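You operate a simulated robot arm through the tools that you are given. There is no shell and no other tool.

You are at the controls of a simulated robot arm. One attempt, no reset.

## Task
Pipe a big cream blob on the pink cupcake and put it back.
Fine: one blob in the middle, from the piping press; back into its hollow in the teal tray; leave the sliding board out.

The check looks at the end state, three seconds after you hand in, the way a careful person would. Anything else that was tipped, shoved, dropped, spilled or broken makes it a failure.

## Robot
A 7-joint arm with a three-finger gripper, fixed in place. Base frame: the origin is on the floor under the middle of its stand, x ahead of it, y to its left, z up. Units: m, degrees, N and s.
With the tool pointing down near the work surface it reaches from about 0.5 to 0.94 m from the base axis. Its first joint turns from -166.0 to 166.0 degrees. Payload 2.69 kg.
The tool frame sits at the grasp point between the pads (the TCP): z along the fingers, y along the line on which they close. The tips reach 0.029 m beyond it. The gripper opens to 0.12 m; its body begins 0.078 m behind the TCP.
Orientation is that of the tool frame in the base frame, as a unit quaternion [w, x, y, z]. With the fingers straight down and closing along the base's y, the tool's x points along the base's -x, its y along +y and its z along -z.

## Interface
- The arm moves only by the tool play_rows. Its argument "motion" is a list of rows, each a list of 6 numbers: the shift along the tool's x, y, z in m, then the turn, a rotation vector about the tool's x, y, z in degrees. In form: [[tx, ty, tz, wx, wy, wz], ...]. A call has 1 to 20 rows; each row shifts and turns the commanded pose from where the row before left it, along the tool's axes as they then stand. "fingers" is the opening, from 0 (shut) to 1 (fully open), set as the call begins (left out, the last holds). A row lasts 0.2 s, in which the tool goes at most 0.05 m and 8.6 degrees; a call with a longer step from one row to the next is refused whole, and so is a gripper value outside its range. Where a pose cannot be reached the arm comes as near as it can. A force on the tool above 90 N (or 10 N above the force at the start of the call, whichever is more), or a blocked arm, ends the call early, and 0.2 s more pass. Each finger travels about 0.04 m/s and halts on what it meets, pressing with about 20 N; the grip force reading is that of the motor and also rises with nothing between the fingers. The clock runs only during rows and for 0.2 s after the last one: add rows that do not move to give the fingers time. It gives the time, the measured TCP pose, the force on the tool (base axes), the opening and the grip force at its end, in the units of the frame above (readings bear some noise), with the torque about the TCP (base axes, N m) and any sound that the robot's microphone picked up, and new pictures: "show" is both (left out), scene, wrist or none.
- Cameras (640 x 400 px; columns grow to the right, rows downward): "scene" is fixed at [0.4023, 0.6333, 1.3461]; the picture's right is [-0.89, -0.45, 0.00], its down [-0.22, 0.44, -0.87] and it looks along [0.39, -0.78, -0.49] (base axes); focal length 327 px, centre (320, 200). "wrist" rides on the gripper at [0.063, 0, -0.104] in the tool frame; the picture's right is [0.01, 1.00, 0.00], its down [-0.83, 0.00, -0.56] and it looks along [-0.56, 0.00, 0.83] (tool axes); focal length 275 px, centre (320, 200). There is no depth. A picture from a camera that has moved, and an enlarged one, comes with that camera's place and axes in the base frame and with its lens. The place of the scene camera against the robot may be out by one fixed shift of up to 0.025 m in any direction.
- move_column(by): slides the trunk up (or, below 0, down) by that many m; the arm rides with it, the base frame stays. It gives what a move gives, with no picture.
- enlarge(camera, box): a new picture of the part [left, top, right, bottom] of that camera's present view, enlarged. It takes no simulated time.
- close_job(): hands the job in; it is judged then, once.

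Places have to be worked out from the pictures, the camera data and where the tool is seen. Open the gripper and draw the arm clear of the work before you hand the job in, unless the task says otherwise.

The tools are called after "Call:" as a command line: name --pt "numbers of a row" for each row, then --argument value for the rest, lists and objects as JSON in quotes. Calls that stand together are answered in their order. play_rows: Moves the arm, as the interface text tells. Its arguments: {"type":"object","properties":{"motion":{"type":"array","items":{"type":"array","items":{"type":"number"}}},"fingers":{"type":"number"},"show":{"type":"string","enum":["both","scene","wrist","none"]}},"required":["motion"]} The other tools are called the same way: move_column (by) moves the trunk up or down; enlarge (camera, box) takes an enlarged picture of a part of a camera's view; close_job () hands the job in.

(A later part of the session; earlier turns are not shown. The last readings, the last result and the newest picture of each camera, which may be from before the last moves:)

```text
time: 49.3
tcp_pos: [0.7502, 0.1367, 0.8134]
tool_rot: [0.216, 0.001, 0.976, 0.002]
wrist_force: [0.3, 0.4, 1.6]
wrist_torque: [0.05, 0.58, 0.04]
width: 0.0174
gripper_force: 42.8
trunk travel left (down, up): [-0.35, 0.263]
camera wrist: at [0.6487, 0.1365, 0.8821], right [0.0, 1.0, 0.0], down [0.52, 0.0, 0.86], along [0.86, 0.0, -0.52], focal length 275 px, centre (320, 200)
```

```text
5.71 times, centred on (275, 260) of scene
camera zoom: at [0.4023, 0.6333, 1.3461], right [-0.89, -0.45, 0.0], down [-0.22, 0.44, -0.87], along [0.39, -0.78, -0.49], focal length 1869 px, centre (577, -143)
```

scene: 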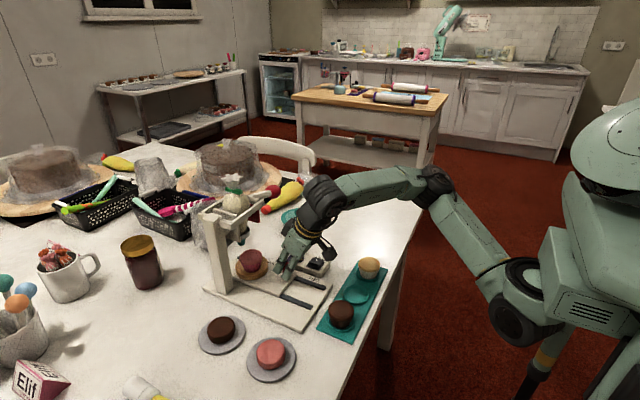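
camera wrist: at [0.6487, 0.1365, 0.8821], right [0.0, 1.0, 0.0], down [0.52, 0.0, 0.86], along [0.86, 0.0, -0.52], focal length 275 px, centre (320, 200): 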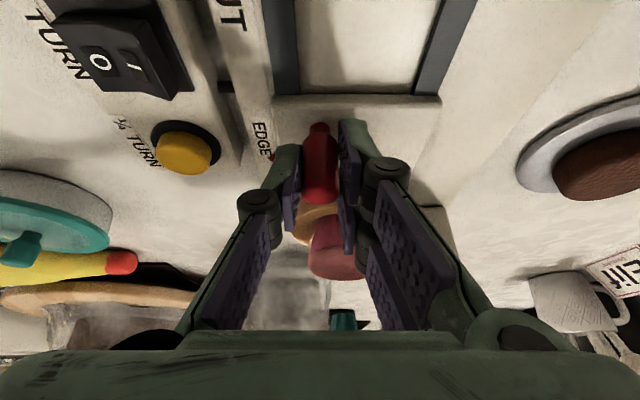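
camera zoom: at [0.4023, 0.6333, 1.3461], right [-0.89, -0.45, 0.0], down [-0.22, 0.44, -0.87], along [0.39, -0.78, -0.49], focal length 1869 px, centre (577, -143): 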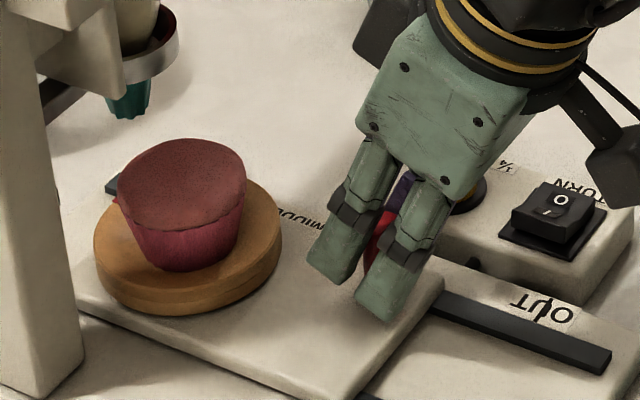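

Pointer sits right on EDGE. MIDDLE is about 2 cm further by my earlier views; pushing that much slowly.

Call:
play_rows --pt "-0.0027 0 0.0013 0 0 0" --pt "-0.0054 0 0.0025 0 0 0" --pt "-0.0054 0 0.0025 0 0 0" --pt "-0.0036 0 0.0017 0 0 0" --pt "-0.0015 0 0.0007 0 0 0" --pt "0 0 0 0 0 0" --show "both"

Call:
enlarge --camera "wrist" --box '[240, 100, 300, 180]'

Call:
enlarge --camera "scene" --box '[215, 210, 325, 310]'

```text
time: 50.7
tcp_pos: [0.7698, 0.1382, 0.8137]
tool_rot: [0.216, 0.001, 0.976, 0.003]
wrist_force: [0.2, 1.0, 3.6]
wrist_torque: [0.04, 0.47, 0.01]
width: 0.0174
gripper_force: 42.4
trunk travel left (down, up): [-0.35, 0.263]
camera wrist: at [0.6697, 0.1365, 0.8821], right [0.0, 1.0, 0.0], down [0.52, 0.0, 0.86], along [0.86, 0.0, -0.52], focal length 275 px, centre (320, 200)
```

scene: 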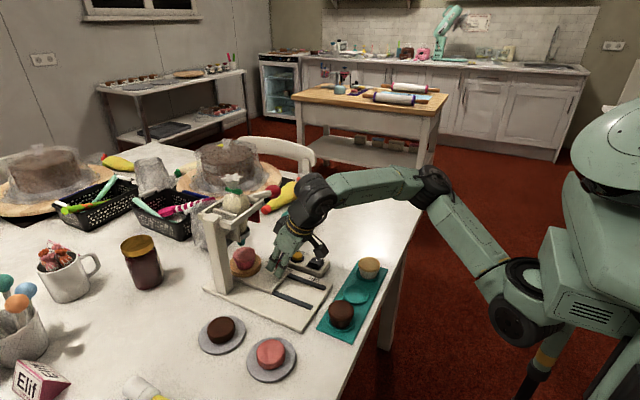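
wrist: 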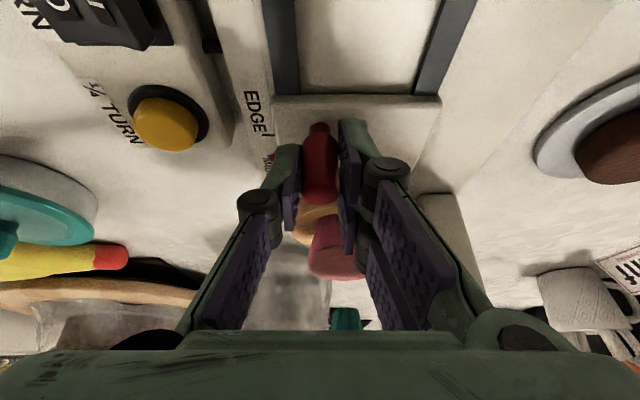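

```text
5.00 times, centred on (270, 140) of wrist
camera zoom: at [0.6697, 0.1365, 0.8821], right [0.0, 1.0, 0.0], down [0.52, 0.0, 0.86], along [0.86, 0.0, -0.52], focal length 1376 px, centre (570, 500)
```

zoom: 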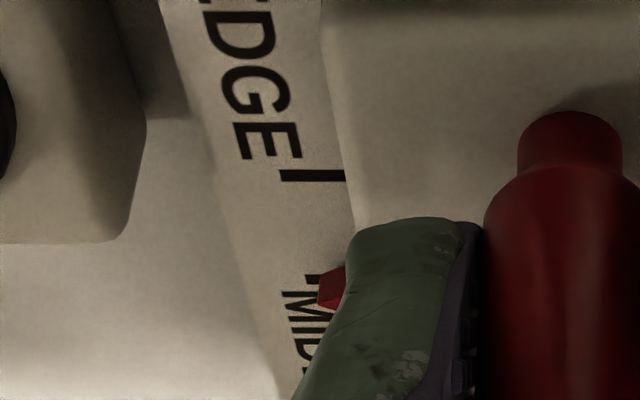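

```text
4.00 times, centred on (270, 260) of scene
camera zoom: at [0.4023, 0.6333, 1.3461], right [-0.89, -0.45, 0.0], down [-0.22, 0.44, -0.87], along [0.39, -0.78, -0.49], focal length 1309 px, centre (520, -40)
```

zoom: 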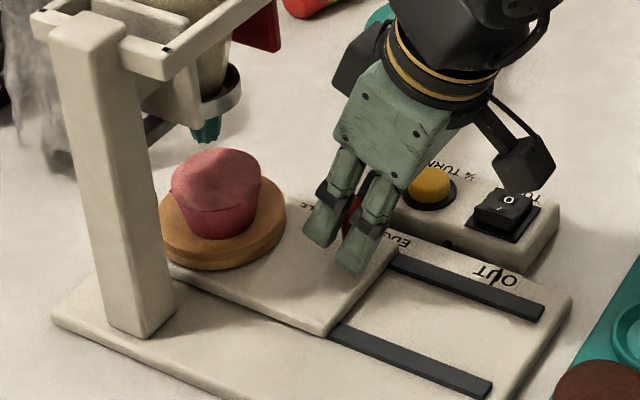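

Very close to MIDDLE. Zooming further on the pointer and at the nozzle/cupcake alignment.

Call:
enlarge --camera "wrist" --box '[258, 142, 288, 172]'

Call:
enlarge --camera "scene" --box '[240, 225, 290, 285]'

Call:
enlarge --camera "wrist" --box '[270, 190, 400, 340]'

```text
13.33 times, centred on (273, 157) of wrist
camera zoom: at [0.6697, 0.1365, 0.8821], right [0.0, 1.0, 0.0], down [0.52, 0.0, 0.86], along [0.86, 0.0, -0.52], focal length 3670 px, centre (947, 773)
```

zoom: 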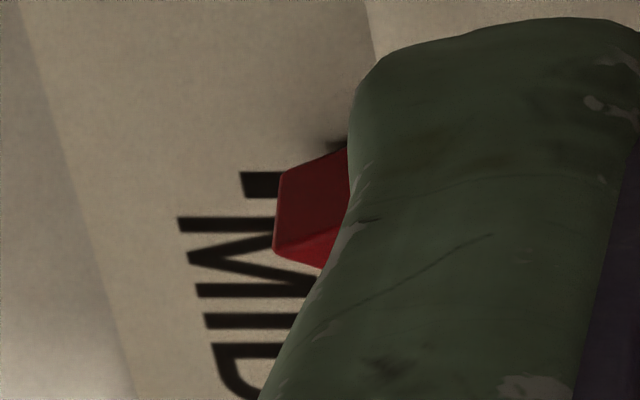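

```text
6.67 times, centred on (265, 255) of scene
camera zoom: at [0.4023, 0.6333, 1.3461], right [-0.89, -0.45, 0.0], down [-0.22, 0.44, -0.87], along [0.39, -0.78, -0.49], focal length 2181 px, centre (687, -167)
```

zoom: 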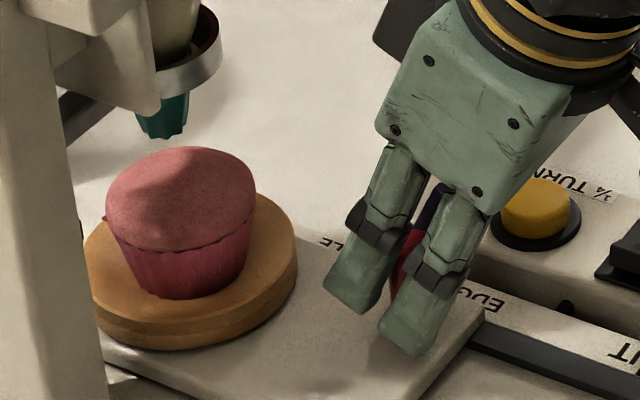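

```text
2.67 times, centred on (335, 265) of wrist
camera zoom: at [0.6697, 0.1365, 0.8821], right [0.0, 1.0, 0.0], down [0.52, 0.0, 0.86], along [0.86, 0.0, -0.52], focal length 734 px, centre (280, 27)
```

zoom: 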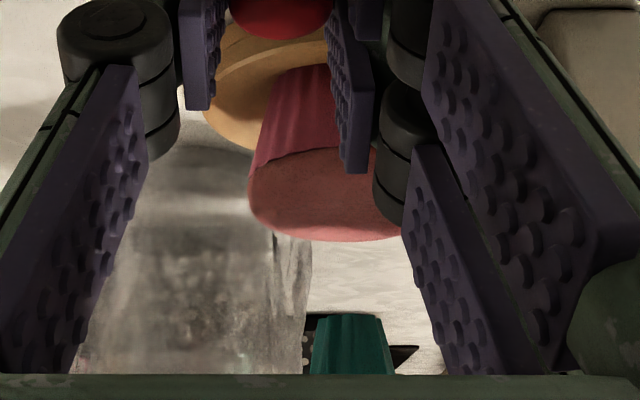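

The pointer's foot is within ~1 mm short of the MIDDLE line, and the nozzle looks centred over the cupcake to ~2 mm. I'll nudge 1 mm more, then release the pin and back straight up.

Call:
play_rows --pt "-0.0009 0 0.0004 0 0 0" --pt "0 0 0 0 0 0" --show "none"

Call:
play_rows --pt "0 0 0 0 0 0" --pt "0 0 0 0 0 0" --pt "0 0 0 0 0 0" --pt "0 0 0 0 0 0" --fingers 0.4 --show "wrist"

Call:
enlarge --camera "wrist" --box '[235, 115, 315, 195]'

```text
time: 51.3
tcp_pos: [0.7728, 0.1368, 0.8136]
tool_rot: [0.217, 0.001, 0.976, 0.002]
wrist_force: [0.5, 0.0, 5.8]
wrist_torque: [-0.01, 0.43, -0.02]
width: 0.0176
gripper_force: 43.2
trunk travel left (down, up): [-0.35, 0.263]
```

```text
time: 52.3
tcp_pos: [0.7731, 0.1369, 0.813]
tool_rot: [0.215, 0.0, 0.977, 0.002]
wrist_force: [-0.3, -0.2, -0.4]
wrist_torque: [0.01, 0.01, 0.0]
width: 0.048
gripper_force: 0.0
trunk travel left (down, up): [-0.35, 0.263]
camera wrist: at [0.6712, 0.1366, 0.8816], right [0.0, 1.0, 0.0], down [0.52, 0.0, 0.85], along [0.85, 0.0, -0.52], focal length 275 px, centre (320, 200)
```

wrist: 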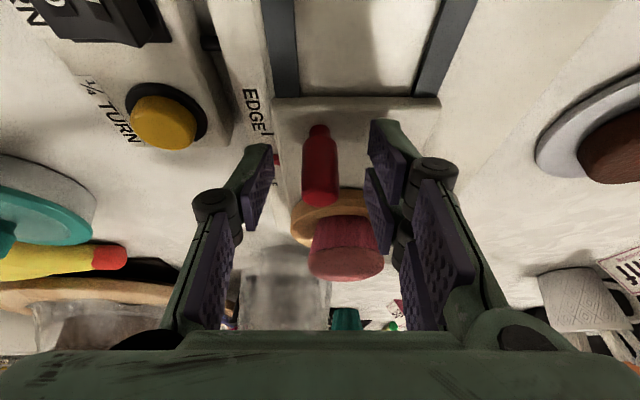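

```text
5.00 times, centred on (275, 155) of wrist
camera zoom: at [0.6712, 0.1366, 0.8816], right [0.0, 1.0, 0.0], down [0.52, 0.0, 0.85], along [0.85, 0.0, -0.52], focal length 1376 px, centre (545, 425)
```

zoom: 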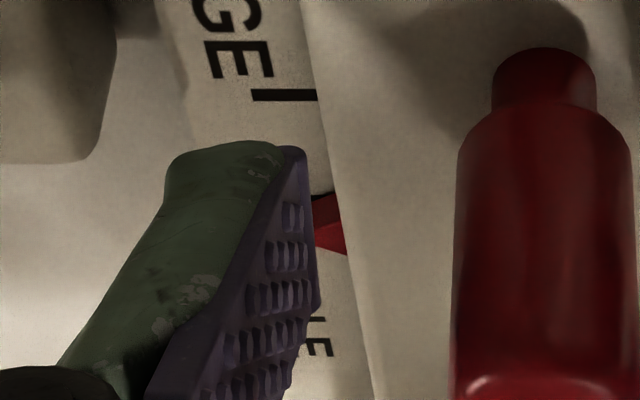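

Released. Lifting clear of the pin and backing off to view the alignment.

Call:
play_rows --pt "-0.0042 0 -0.0091 0 0 0" --pt "-0.0085 0 -0.0181 0 0 0" --pt "-0.0085 0 -0.0181 0 0 0" --pt "-0.0085 0 -0.0181 0 0 0" --pt "0.027 0 -0.0127 0 0 0" --pt "0.036 0 -0.017 0 0 0" --pt "0.036 0 -0.017 0 0 0" --pt "0 0 0 0 0 0" --show "both"

Call:
enlarge --camera "wrist" --box '[240, 60, 400, 260]'

Call:
enlarge --camera "scene" --box '[225, 215, 295, 285]'

```text
time: 54.1
tcp_pos: [0.6633, 0.1361, 0.8833]
tool_rot: [0.217, 0.001, 0.976, 0.002]
wrist_force: [-0.2, -0.5, -0.2]
wrist_torque: [0.0, 0.01, -0.01]
width: 0.0479
gripper_force: 0.0
trunk travel left (down, up): [-0.35, 0.263]
camera wrist: at [0.5624, 0.1364, 0.9518], right [0.0, 1.0, 0.0], down [0.52, 0.0, 0.85], along [0.85, 0.0, -0.52], focal length 275 px, centre (320, 200)
```

scene: 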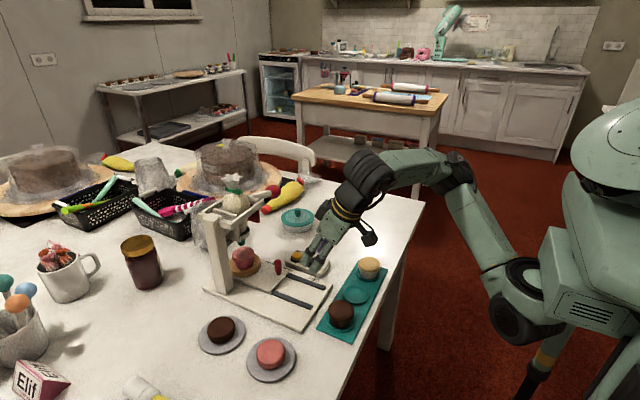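
wrist: 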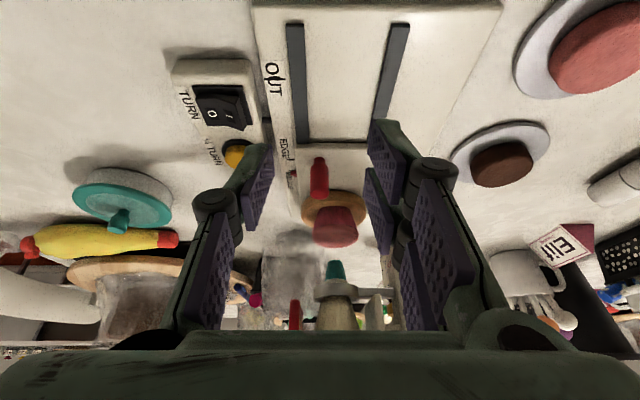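

```text
2.00 times, centred on (320, 160) of wrist
camera zoom: at [0.5624, 0.1364, 0.9518], right [0.0, 1.0, 0.0], down [0.52, 0.0, 0.85], along [0.85, 0.0, -0.52], focal length 551 px, centre (320, 280)
```

zoom: 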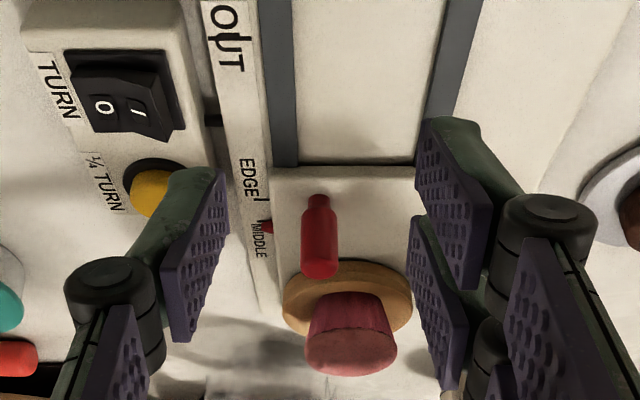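

```text
5.71 times, centred on (260, 250) of scene
camera zoom: at [0.4023, 0.6333, 1.3461], right [-0.89, -0.45, 0.0], down [-0.22, 0.44, -0.87], along [0.39, -0.78, -0.49], focal length 1869 px, centre (663, -86)
```

zoom: 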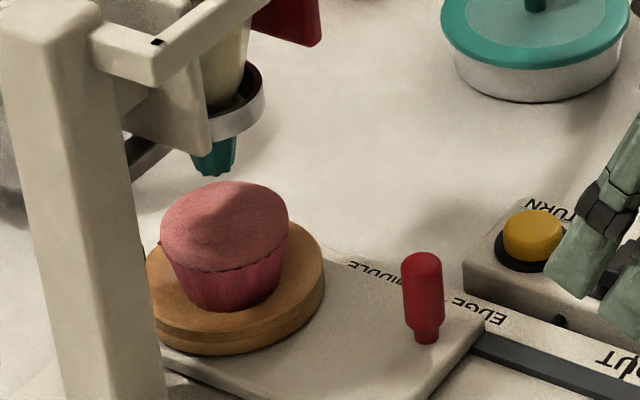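

The nozzle now lines up with the cupcake's axis in the scene view. Checking the pointer once more.

Call:
enlarge --camera "wrist" --box '[275, 155, 315, 195]'

Call:
enlarge --camera "wrist" --box '[290, 180, 390, 330]'

```text
10.00 times, centred on (295, 175) of wrist
camera zoom: at [0.5624, 0.1364, 0.9518], right [0.0, 1.0, 0.0], down [0.52, 0.0, 0.85], along [0.85, 0.0, -0.52], focal length 2753 px, centre (570, 450)
```

zoom: 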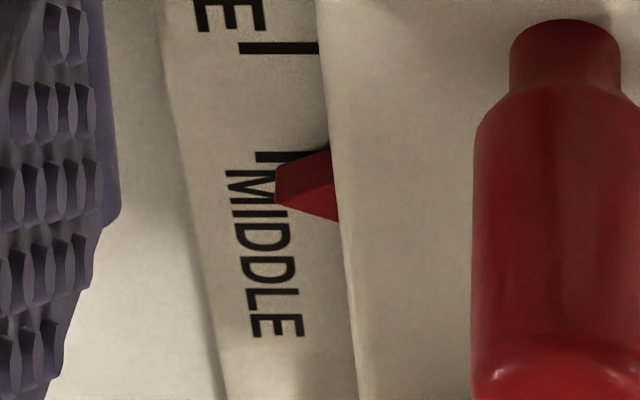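

```text
2.67 times, centred on (340, 255) of wrist
camera zoom: at [0.5624, 0.1364, 0.9518], right [0.0, 1.0, 0.0], down [0.52, 0.0, 0.85], along [0.85, 0.0, -0.52], focal length 734 px, centre (267, 53)
```

zoom: 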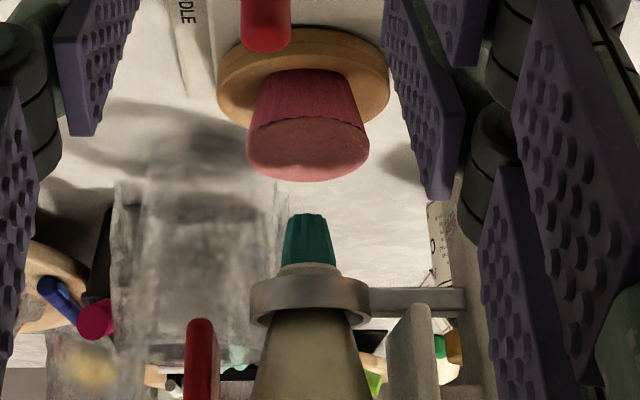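

Enlarging the OUT label to compare pointer travel against the mark spacing.

Call:
enlarge --camera "wrist" --box '[250, 50, 300, 100]'

Call:
enlarge --camera "scene" --box '[260, 250, 340, 310]'

```text
8.00 times, centred on (275, 75) of wrist
camera zoom: at [0.5624, 0.1364, 0.9518], right [0.0, 1.0, 0.0], down [0.52, 0.0, 0.85], along [0.85, 0.0, -0.52], focal length 2202 px, centre (680, 1200)
```

zoom: 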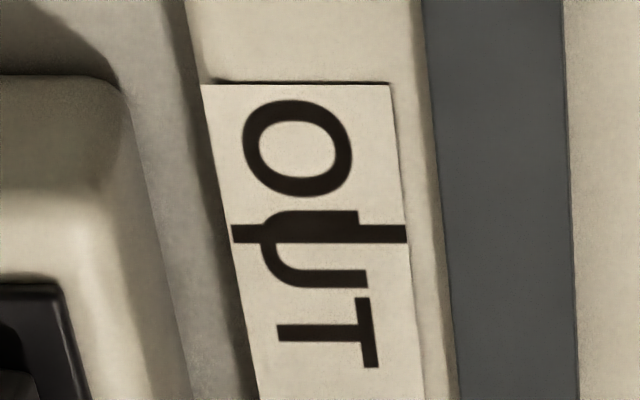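

```text
6.67 times, centred on (300, 280) of scene
camera zoom: at [0.4023, 0.6333, 1.3461], right [-0.89, -0.45, 0.0], down [-0.22, 0.44, -0.87], along [0.39, -0.78, -0.49], focal length 2181 px, centre (453, -333)
```

zoom: 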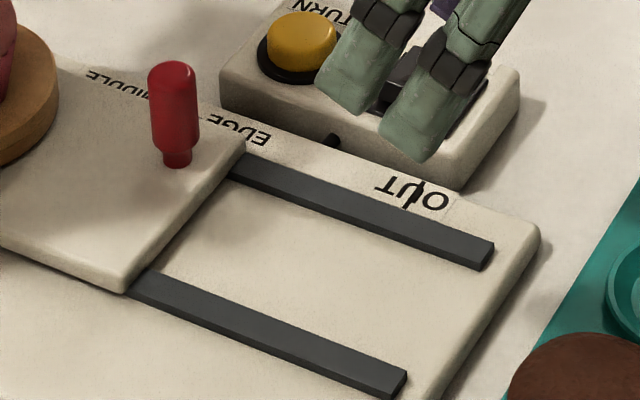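

Zooming in once more to check nozzle-to-cupcake alignment quantitatively.

Call:
enlarge --camera "scene" --box '[238, 230, 282, 274]'

Call:
enlarge --camera "wrist" --box '[300, 190, 370, 290]'

```text
9.09 times, centred on (260, 252) of scene
camera zoom: at [0.4023, 0.6333, 1.3461], right [-0.89, -0.45, 0.0], down [-0.22, 0.44, -0.87], along [0.39, -0.78, -0.49], focal length 2974 px, centre (866, -273)
```

zoom: 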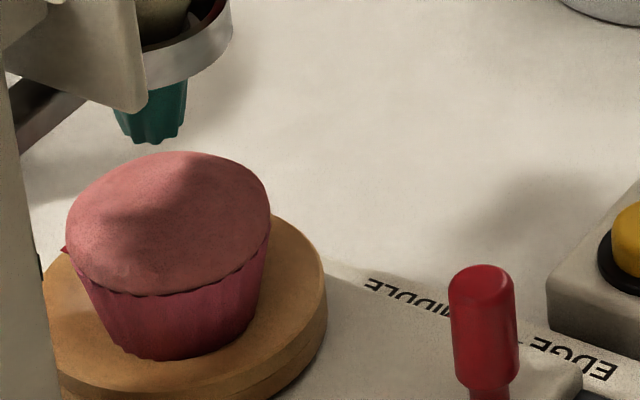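

```text
4.00 times, centred on (335, 240) of wrist
camera zoom: at [0.5624, 0.1364, 0.9518], right [0.0, 1.0, 0.0], down [0.52, 0.0, 0.85], along [0.85, 0.0, -0.52], focal length 1101 px, centre (260, 40)
```

zoom: 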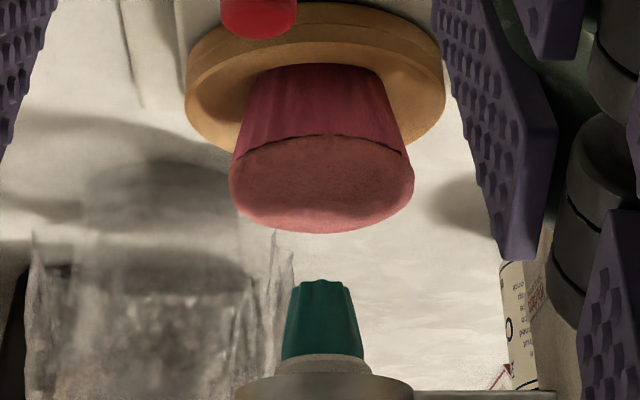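

Alignment is within about 1 mm in both directions. Now to the lever: I'll straighten the tool, move to the −y side and yaw −90° so the fingers can straddle the red ball along x.

Call:
play_rows --pt "0 -0.033 0 0 6.25 0" --pt "0 -0.033 0 0 6.25 0" --pt "0 -0.033 0 0 6.25 0" --pt "0 -0.033 0 0 6.25 0" --pt "0 0 0 0 0 -7.5" --pt "0 0 0 0 0 -7.5" --pt "0 0 0 0 0 -7.5" --pt "0 0 0 0 0 -7.5" --pt "0 0 0 0 0 -7.5" --pt "0 0 0 0 0 -7.5" --pt "0 0 0 0 0 -7.5" --pt "0 0 0 0 0 -7.5" --pt "0 0 0 0 0 -7.5" --pt "0 0 0 0 0 -7.5" --pt "0 0 0 0 0 -7.5" --pt "0 0 0 0 0 -7.5" --pt "0 0 0 0 0 0" --fingers 0.6 --show "wrist"

Call:
move_column --by 0.15

```text
time: 57.7
tcp_pos: [0.5101, 0.1355, 0.8076]
tool_rot: [0.001, -0.707, 0.708, 0.001]
wrist_force: [-0.3, 0.2, 0.3]
wrist_torque: [0.02, 0.02, 0.01]
width: 0.0721
gripper_force: 0.1
out of reach, approached as far as the arm can: row 11, 12, 13, 14, 15, 16
trunk travel left (down, up): [-0.35, 0.263]
camera wrist: at [0.5098, 0.0718, 0.9125], right [-1.0, 0.0, 0.0], down [0.0, 0.83, 0.56], along [0.0, 0.56, -0.83], focal length 275 px, centre (320, 200)
```

wrist: 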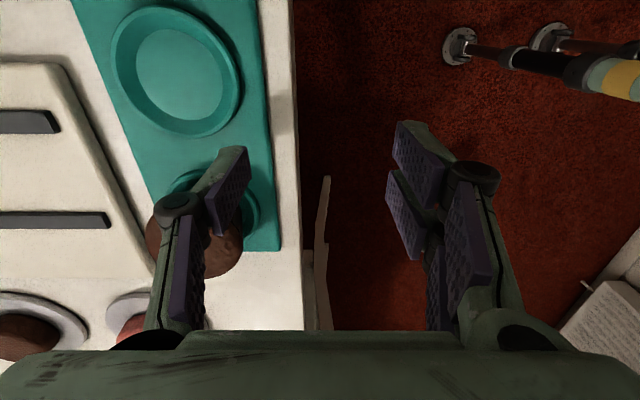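

```text
time: 59.4
tcp_pos: [0.5097, 0.1349, 0.958]
tool_rot: [0.002, -0.707, 0.708, 0.001]
wrist_force: [0.1, 0.2, -0.1]
wrist_torque: [0.04, -0.02, 0.02]
width: 0.0721
gripper_force: 0.0
trunk travel left (down, up): [-0.5, 0.113]
```

The yaw wasn't reachable there and the arm drifted to (0.51, 0.135, 0.81) before I raised the trunk. I need to check that nothing was touched.

Call:
play_rows --pt "0 0 0 0 0 0" --show "both"

Call:
enlarge --camera "scene" --box '[190, 180, 400, 345]'

Call:
enlarge --camera "scene" --box '[315, 245, 405, 345]'

```text
time: 59.8
tcp_pos: [0.5091, 0.1348, 0.9585]
tool_rot: [0.002, -0.706, 0.708, 0.002]
wrist_force: [0.2, 1.3, -0.2]
wrist_torque: [-0.02, -0.02, 0.02]
width: 0.0721
gripper_force: 0.0
trunk travel left (down, up): [-0.5, 0.113]
camera wrist: at [0.51, 0.0716, 1.0626], right [-1.0, 0.0, 0.0], down [0.0, 0.83, 0.56], along [0.0, 0.56, -0.83], focal length 275 px, centre (320, 200)
```

scene: 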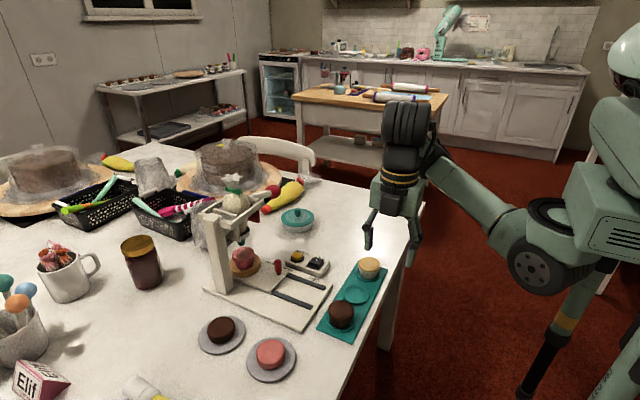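
wrist: 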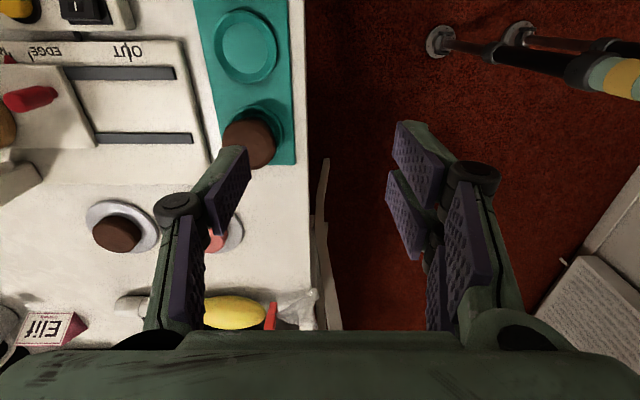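

```text
2.42 times, centred on (295, 262) of scene
camera zoom: at [0.4023, 0.6333, 1.3461], right [-0.89, -0.45, 0.0], down [-0.22, 0.44, -0.87], along [0.39, -0.78, -0.49], focal length 793 px, centre (381, 48)
```

zoom: 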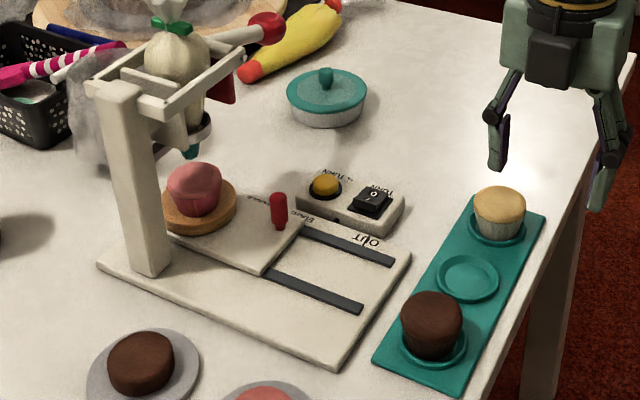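

```text
4.00 times, centred on (360, 295) of scene
camera zoom: at [0.4023, 0.6333, 1.3461], right [-0.89, -0.45, 0.0], down [-0.22, 0.44, -0.87], along [0.39, -0.78, -0.49], focal length 1309 px, centre (160, -180)
```

zoom: 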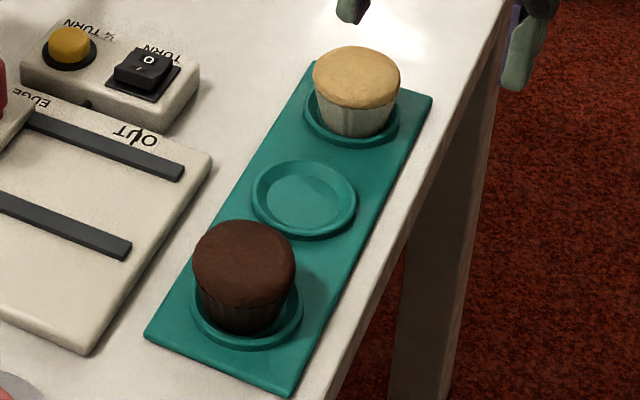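

Nothing was disturbed: tray, cupcakes and press are all where they were. That yaw is not usable there, so I'll turn back to zero yaw in checked steps and use closed fingertips to press the ball from above instead.

Call:
play_rows --pt "0 0 0 0 0 7.5" --pt "0 0 0 0 0 7.5" --pt "0 0 0 0 0 7.5" --pt "0 0 0 0 0 7.5" --pt "0 0 0 0 0 7.5" --pt "0 0 0 0 0 7.5" --show "none"

Call:
play_rows --pt "0 0 0 0 0 7.5" --pt "0 0 0 0 0 7.5" --pt "0 0 0 0 0 7.5" --pt "0 0 0 0 0 7.5" --pt "0 0 0 0 0 7.5" --pt "0 0 0 0 0 7.5" --pt "0 0 0 0 0 0" --show "none"

```text
time: 61.2
tcp_pos: [0.5099, 0.1355, 0.959]
tool_rot: [0.001, -0.38, 0.925, 0.003]
wrist_force: [-0.5, 0.8, 0.0]
wrist_torque: [0.02, 0.01, 0.0]
width: 0.0718
gripper_force: 0.1
trunk travel left (down, up): [-0.5, 0.113]
```

```text
time: 62.8
tcp_pos: [0.5099, 0.1345, 0.9581]
tool_rot: [0.0, 0.003, 1.0, 0.002]
wrist_force: [0.3, 0.3, -0.4]
wrist_torque: [0.01, 0.03, 0.01]
width: 0.0718
gripper_force: 0.2
trunk travel left (down, up): [-0.5, 0.113]
```

Back at zero yaw, on position. Rising and moving to the −y side, still well clear of everything; I'll check reachability.

Call:
play_rows --pt "-0.0125 -0.0336 -0.0175 0 0 0" --pt "-0.0125 -0.0336 -0.0175 0 0 0" --pt "-0.0125 -0.0336 -0.0175 0 0 0" --pt "-0.0125 -0.0336 -0.0175 0 0 0" --pt "0 0 0 0 0 0" --fingers 0.0 --show "none"

Call:
play_rows --pt "-0.03 0 0 0 0 0" --pt "-0.04 0 0 0 0 0" --pt "-0.04 0 0 0 0 0" --pt "-0.04 0 0 0 0 0" --pt "0 0 0 0 0 0" --show "both"

```text
time: 64.0
tcp_pos: [0.5596, -0.0022, 1.0267]
tool_rot: [0.0, 0.001, 1.0, 0.002]
wrist_force: [0.8, 0.1, 0.2]
wrist_torque: [0.03, -0.01, 0.01]
width: 0.0
gripper_force: 16.4
trunk travel left (down, up): [-0.5, 0.113]
```

```text
time: 65.2
tcp_pos: [0.707, -0.0002, 1.0254]
tool_rot: [0.0, 0.0, 1.0, 0.003]
wrist_force: [0.6, 0.3, -0.1]
wrist_torque: [-0.02, 0.01, 0.01]
width: 0.0001
gripper_force: 20.2
trunk travel left (down, up): [-0.5, 0.113]
camera wrist: at [0.6445, -0.0008, 1.1309], right [0.0, 1.0, 0.0], down [0.83, 0.0, 0.56], along [0.56, 0.01, -0.83], focal length 275 px, centre (320, 200)
```

scene: 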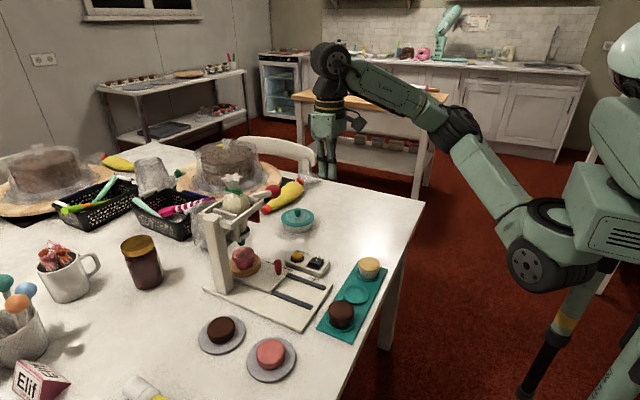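
wrist: 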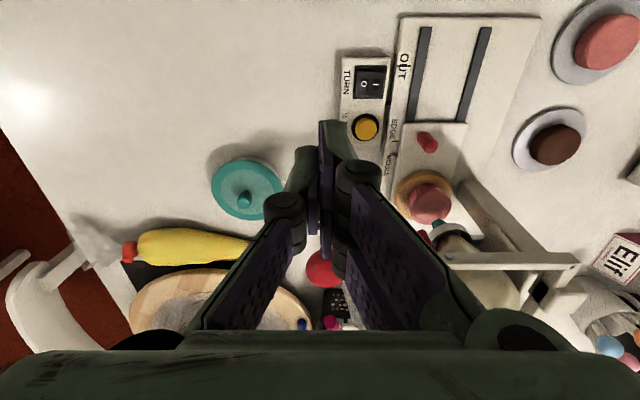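

The ball lies straight ahead at ≈(0.869, 0.004, 0.926). This view is steeper, so I can also re-check the pointer with less parallax.

Call:
enlarge --camera "wrist" --box '[372, 130, 412, 170]'

Call:
enlarge --camera "wrist" --box '[370, 140, 500, 320]'

```text
10.00 times, centred on (392, 150) of wrist
camera zoom: at [0.6445, -0.0008, 1.1309], right [0.0, 1.0, 0.0], down [0.83, 0.0, 0.56], along [0.56, 0.01, -0.83], focal length 2753 px, centre (-400, 700)
```

zoom: 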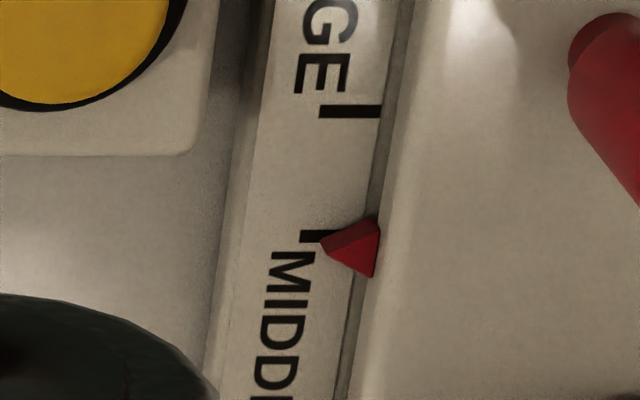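

```text
2.22 times, centred on (435, 230) of wrist
camera zoom: at [0.6445, -0.0008, 1.1309], right [0.0, 1.0, 0.0], down [0.83, 0.0, 0.56], along [0.56, 0.01, -0.83], focal length 612 px, centre (64, 133)
```

zoom: 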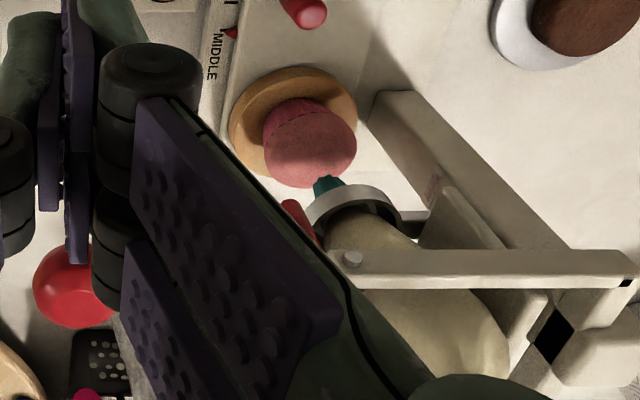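

The pointer is within 1–2 mm of the MIDDLE line and the cupcake is aligned with the nozzle itself, so the board is good. Moving over the ball at a safe height.

Call:
play_rows --pt "-0.03 0 0 0 0 0" --pt "-0.04 0.002 0 0 0 0" --pt "-0.04 0.002 0 0 0 0" --pt "-0.035 0 0 0 0 0" --pt "-0.017 0 0 0 0 0" --pt "0 0 0 0 0 0" --show "both"

Call:
enlarge --camera "scene" --box '[195, 130, 325, 280]'

Call:
enlarge --camera "wrist" --box '[220, 100, 620, 350]'

```text
time: 66.6
tcp_pos: [0.861, 0.0049, 1.0275]
tool_rot: [0.0, 0.001, 1.0, 0.003]
wrist_force: [-0.2, 0.3, -0.7]
wrist_torque: [0.02, -0.01, 0.01]
width: 0.0
gripper_force: 19.9
out of reach, approached as far as the arm can: row 5
trunk travel left (down, up): [-0.5, 0.113]
camera wrist: at [0.7982, 0.0035, 1.1319], right [0.0, 1.0, 0.0], down [0.83, 0.0, 0.56], along [0.56, 0.01, -0.83], focal length 275 px, centre (320, 200)
```

scene: 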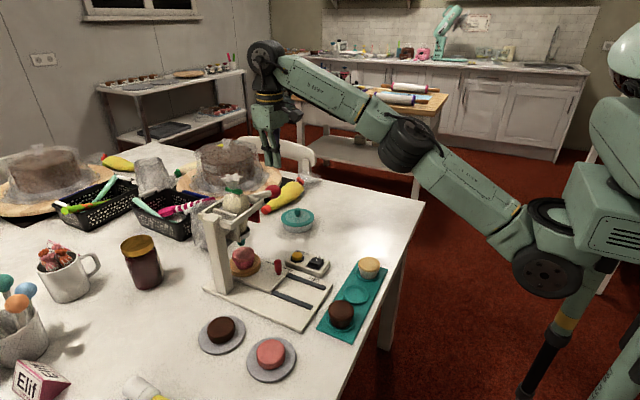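
wrist: 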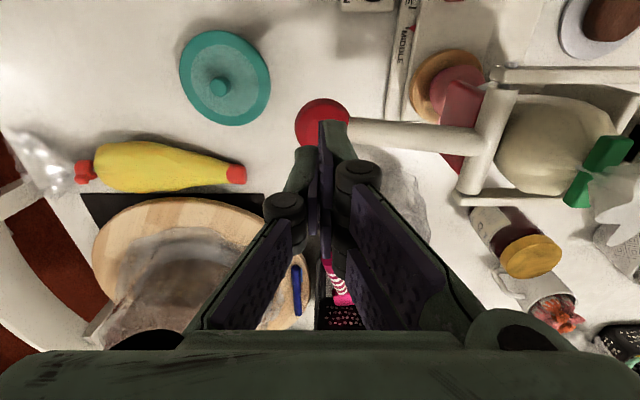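

```text
2.67 times, centred on (260, 205) of scene
camera zoom: at [0.4023, 0.6333, 1.3461], right [-0.89, -0.45, 0.0], down [-0.22, 0.44, -0.87], along [0.39, -0.78, -0.49], focal length 872 px, centre (480, 187)
```

zoom: 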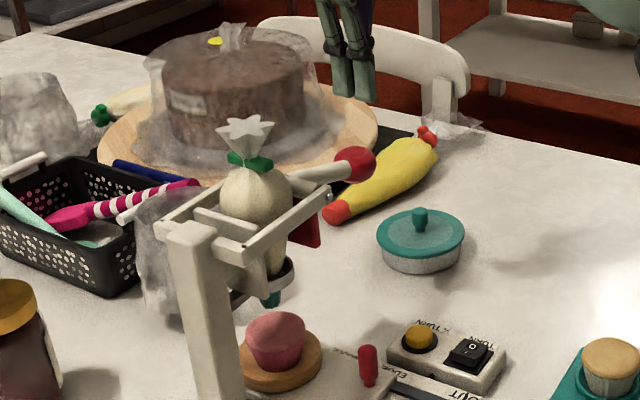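

```text
1.60 times, centred on (420, 225) of wrist
camera zoom: at [0.7982, 0.0035, 1.1319], right [0.0, 1.0, 0.0], down [0.83, 0.0, 0.56], along [0.56, 0.01, -0.83], focal length 440 px, centre (160, 160)
```

zoom: 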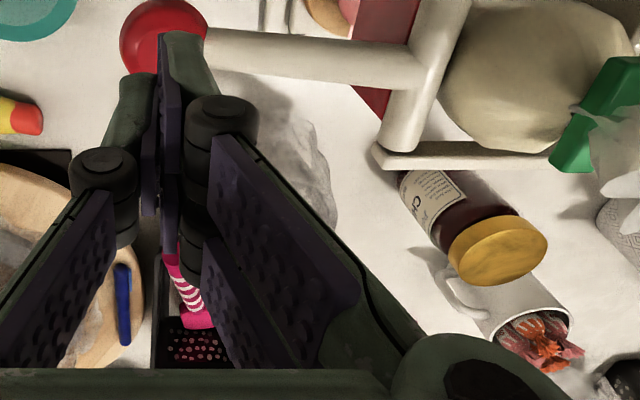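

Ball centre measured again at (0.867, 0.005). Descending toward its top and nudging 6 mm forward.

Call:
play_rows --pt "0 0 0.015 0 0 0" --pt "-0.003 0 0.015 0 0 0" --pt "-0.003 0 0.01 0 0 0" --pt "0 0 0 0 0 0" --show "both"

Call:
enlarge --camera "scene" --box '[225, 160, 305, 240]'

```text
time: 67.6
tcp_pos: [0.8691, 0.0049, 0.9867]
tool_rot: [-0.001, 0.002, 1.0, 0.002]
wrist_force: [0.3, -0.4, -0.4]
wrist_torque: [0.05, -0.01, 0.01]
width: 0.0
gripper_force: 19.9
trunk travel left (down, up): [-0.5, 0.113]
camera wrist: at [0.8059, 0.0036, 1.0925], right [0.0, 1.0, 0.01], down [0.83, 0.0, 0.56], along [0.56, 0.01, -0.83], focal length 275 px, centre (320, 200)
```

scene: 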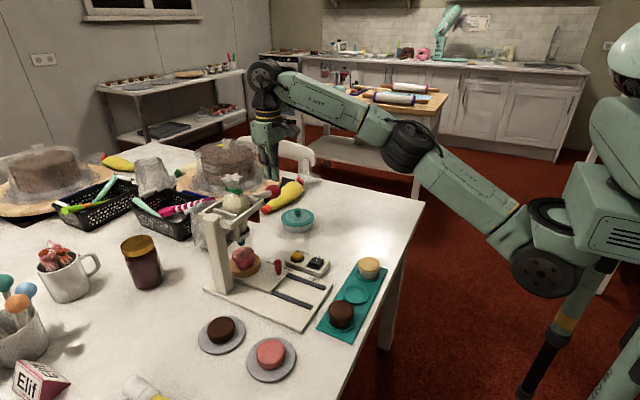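
wrist: 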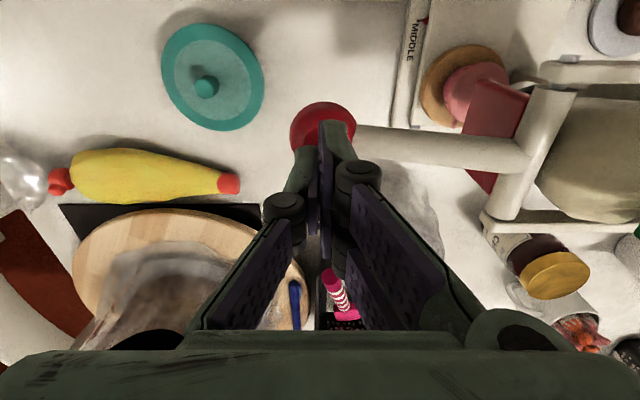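

```text
5.00 times, centred on (265, 200) of scene
camera zoom: at [0.4023, 0.6333, 1.3461], right [-0.89, -0.45, 0.0], down [-0.22, 0.44, -0.87], along [0.39, -0.78, -0.49], focal length 1636 px, centre (595, 200)
```

zoom: 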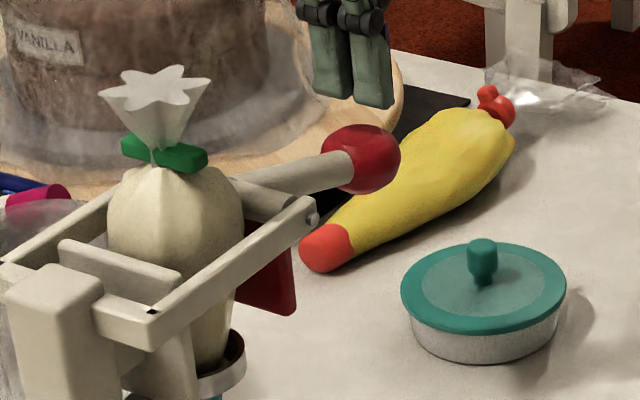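

Fingertips are about 1 cm over the ball. Pressing down gently in small steps while watching force and sound.

Call:
play_rows --pt "0 0 0.005 0 0 0" --pt "0 0 0.005 0 0 0" --pt "0 0 0 0 0 0" --show "none"

Call:
play_rows --pt "0 0 0.004 0 0 0" --pt "0 0 0.004 0 0 0" --pt "0 0 0 0 0 0" --show "scene"

Call:
enlarge --camera "scene" --box '[205, 180, 305, 280]'

```text
time: 68.4
tcp_pos: [0.8687, 0.0039, 0.9784]
tool_rot: [-0.001, 0.002, 1.0, 0.003]
wrist_force: [0.6, 1.2, -0.1]
wrist_torque: [-0.01, -0.03, 0.02]
width: 0.0
gripper_force: 20.2
trunk travel left (down, up): [-0.5, 0.113]
```

```text
time: 69.2
tcp_pos: [0.8697, 0.0042, 0.9701]
tool_rot: [0.001, 0.002, 1.0, 0.003]
wrist_force: [-0.4, -0.3, 0.4]
wrist_torque: [-0.03, 0.02, -0.01]
width: 0.0
gripper_force: 19.2
trunk travel left (down, up): [-0.5, 0.113]
```

scene: 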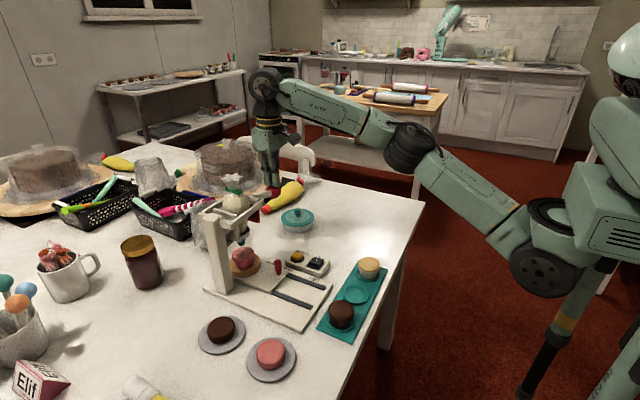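

```text
4.00 times, centred on (255, 230) of scene
camera zoom: at [0.4023, 0.6333, 1.3461], right [-0.89, -0.45, 0.0], down [-0.22, 0.44, -0.87], along [0.39, -0.78, -0.49], focal length 1309 px, centre (580, 80)
```

zoom: 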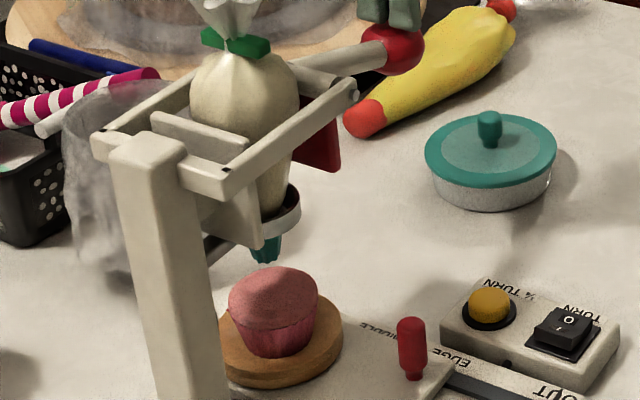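

The tips are just touching the ball top. Continuing downward in small steps.

Call:
play_rows --pt "0 0 0.004 0 0 0" --pt "0 0 0.004 0 0 0" --pt "0 0 0 0 0 0" --show "none"

Call:
enlarge --camera "scene" --box '[205, 180, 305, 280]'

```text
time: 70.0
tcp_pos: [0.8694, 0.0048, 0.9624]
tool_rot: [0.0, 0.001, 1.0, 0.003]
wrist_force: [0.1, 0.9, 0.9]
wrist_torque: [0.06, 0.02, 0.01]
width: 0.0
gripper_force: 28.6
trunk travel left (down, up): [-0.5, 0.113]
```

```text
4.00 times, centred on (255, 230) of scene
camera zoom: at [0.4023, 0.6333, 1.3461], right [-0.89, -0.45, 0.0], down [-0.22, 0.44, -0.87], along [0.39, -0.78, -0.49], focal length 1309 px, centre (580, 80)
```

zoom: 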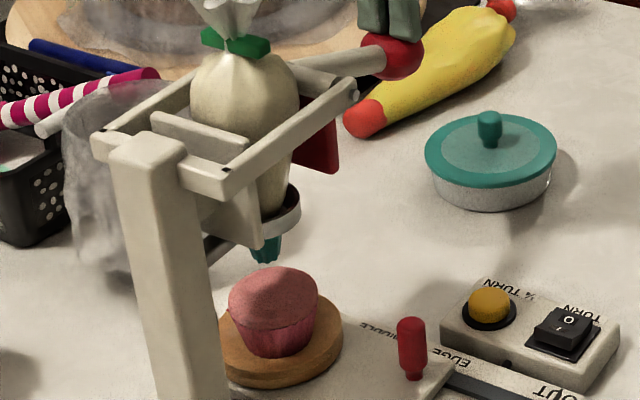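

The lever is moving with very little force. Continuing down another centimetre along the arc.

Call:
play_rows --pt "0 0.0005 0.005 0 0 0" --pt "0 0.001 0.005 0 0 0" --pt "0 0 0 0 0 0" --show "wrist"

Call:
enlarge --camera "scene" --box '[205, 180, 305, 280]'

```text
time: 70.8
tcp_pos: [0.8684, 0.0069, 0.9517]
tool_rot: [0.001, 0.001, 1.0, 0.003]
wrist_force: [-0.8, 1.5, 3.0]
wrist_torque: [0.02, 0.0, 0.01]
width: 0.0001
gripper_force: 29.1
trunk travel left (down, up): [-0.5, 0.113]
camera wrist: at [0.8056, 0.0053, 1.057], right [0.0, 1.0, 0.01], down [0.83, 0.0, 0.56], along [0.56, 0.01, -0.83], focal length 275 px, centre (320, 200)
```

wrist: 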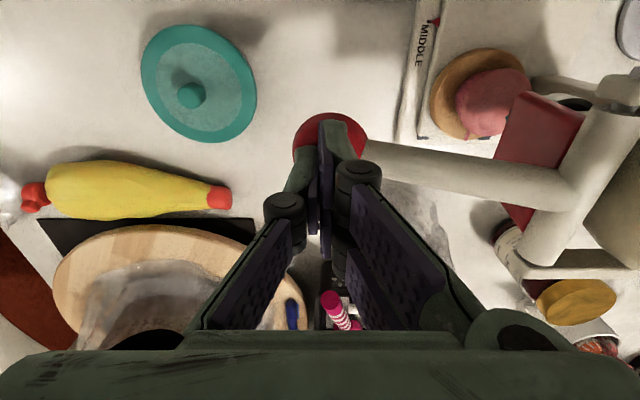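

```text
4.00 times, centred on (255, 230) of scene
camera zoom: at [0.4023, 0.6333, 1.3461], right [-0.89, -0.45, 0.0], down [-0.22, 0.44, -0.87], along [0.39, -0.78, -0.49], focal length 1309 px, centre (580, 80)
```

zoom: 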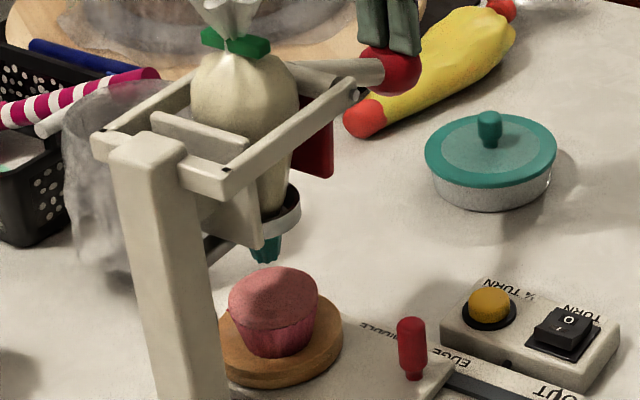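

Force up to 3 N and the paddle is swinging toward the bag; no cream yet. Going on with a bit of +y to follow the ball's arc.

Call:
play_rows --pt "0 0.003 0.004 0 0 0" --pt "0 0.003 0.004 0 0 0" --pt "0 0 0 0 0 0" --show "none"

Call:
enlarge --camera "scene" --box '[205, 180, 305, 280]'

```text
time: 71.6
tcp_pos: [0.8692, 0.0111, 0.944]
tool_rot: [0.0, 0.002, 1.0, 0.003]
wrist_force: [0.0, -3.0, 2.8]
wrist_torque: [-0.04, -0.05, -0.01]
width: 0.0001
gripper_force: 28.8
trunk travel left (down, up): [-0.5, 0.113]
```

```text
4.00 times, centred on (255, 230) of scene
camera zoom: at [0.4023, 0.6333, 1.3461], right [-0.89, -0.45, 0.0], down [-0.22, 0.44, -0.87], along [0.39, -0.78, -0.49], focal length 1309 px, centre (580, 80)
```

zoom: 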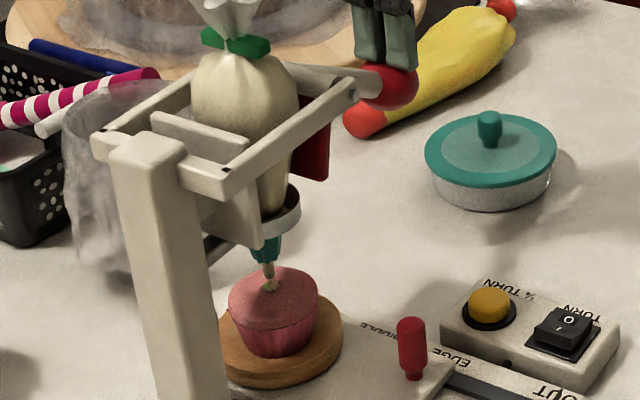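

Cream is starting to come out, landing in the middle of the cupcake. I'll hold briefly to see whether the flow depends on time or on lever travel.

Call:
play_rows --pt "0 0 0 0 0 0" --pt "0 0 0 0 0 0" --show "none"

Call:
enlarge --camera "scene" --box '[235, 230, 285, 280]'

```text
time: 72.2
tcp_pos: [0.8681, 0.0114, 0.9425]
tool_rot: [0.0, 0.001, 1.0, 0.002]
wrist_force: [-0.1, -2.2, 2.5]
wrist_torque: [-0.04, -0.02, -0.01]
width: 0.0002
gripper_force: 28.7
trunk travel left (down, up): [-0.5, 0.113]
```

```text
8.00 times, centred on (260, 255) of scene
camera zoom: at [0.4023, 0.6333, 1.3461], right [-0.89, -0.45, 0.0], down [-0.22, 0.44, -0.87], along [0.39, -0.78, -0.49], focal length 2617 px, centre (800, -240)
```

zoom: 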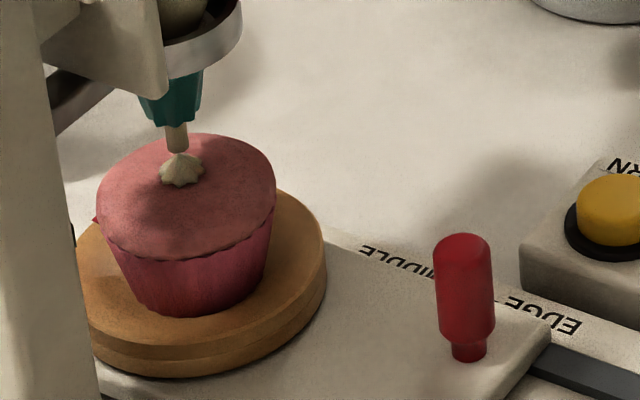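

The blob grows with time while held here, and it's in the middle. Holding and watching its size.

Call:
play_rows --pt "0 0 0 0 0 0" --pt "0 0 0 0 0 0" --pt "0 0 0 0 0 0" --pt "0 0 0 0 0 0" --show "none"

Call:
enlarge --camera "scene" --box '[235, 230, 285, 280]'

```text
time: 73.2
tcp_pos: [0.8683, 0.0121, 0.9441]
tool_rot: [0.0, 0.001, 1.0, 0.003]
wrist_force: [-0.2, -2.8, 1.9]
wrist_torque: [0.0, -0.01, -0.03]
width: 0.0001
gripper_force: 28.6
trunk travel left (down, up): [-0.5, 0.113]
```

```text
8.00 times, centred on (260, 255) of scene
camera zoom: at [0.4023, 0.6333, 1.3461], right [-0.89, -0.45, 0.0], down [-0.22, 0.44, -0.87], along [0.39, -0.78, -0.49], focal length 2617 px, centre (800, -240)
```

zoom: 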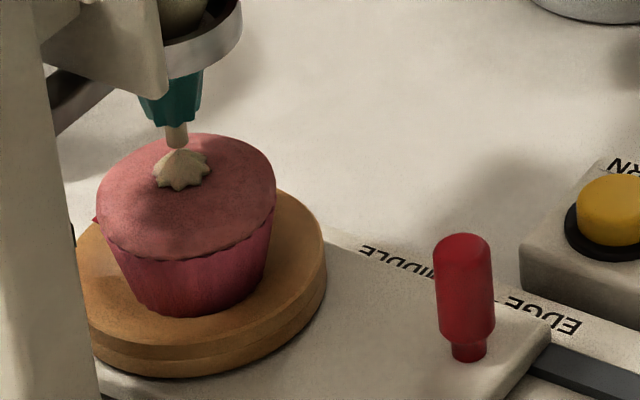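

The blob is about 1.8 cm wide and growing roughly linearly in volume. Holding for a few more seconds.

Call:
play_rows --pt "0 0 0 0 0 0" --pt "0 0 0 0 0 0" --pt "0 0 0 0 0 0" --pt "0 0 0 0 0 0" --pt "0 0 0 0 0 0" --pt "0 0 0 0 0 0" --pt "0 0 0 0 0 0" --pt "0 0 0 0 0 0" --pt "0 0 0 0 0 0" --show "none"

Call:
enlarge --camera "scene" --box '[235, 230, 285, 280]'

```text
time: 75.2
tcp_pos: [0.8681, 0.0109, 0.9436]
tool_rot: [0.0, 0.001, 1.0, 0.002]
wrist_force: [0.3, -1.6, 3.6]
wrist_torque: [0.01, 0.02, -0.01]
width: 0.0001
gripper_force: 28.7
trunk travel left (down, up): [-0.5, 0.113]
```

```text
8.00 times, centred on (260, 255) of scene
camera zoom: at [0.4023, 0.6333, 1.3461], right [-0.89, -0.45, 0.0], down [-0.22, 0.44, -0.87], along [0.39, -0.78, -0.49], focal length 2617 px, centre (800, -240)
```

zoom: 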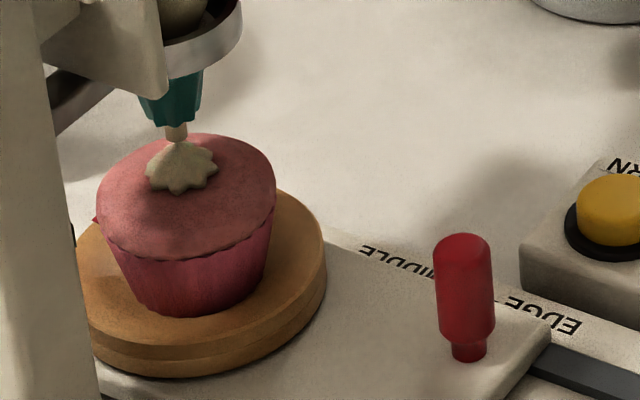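

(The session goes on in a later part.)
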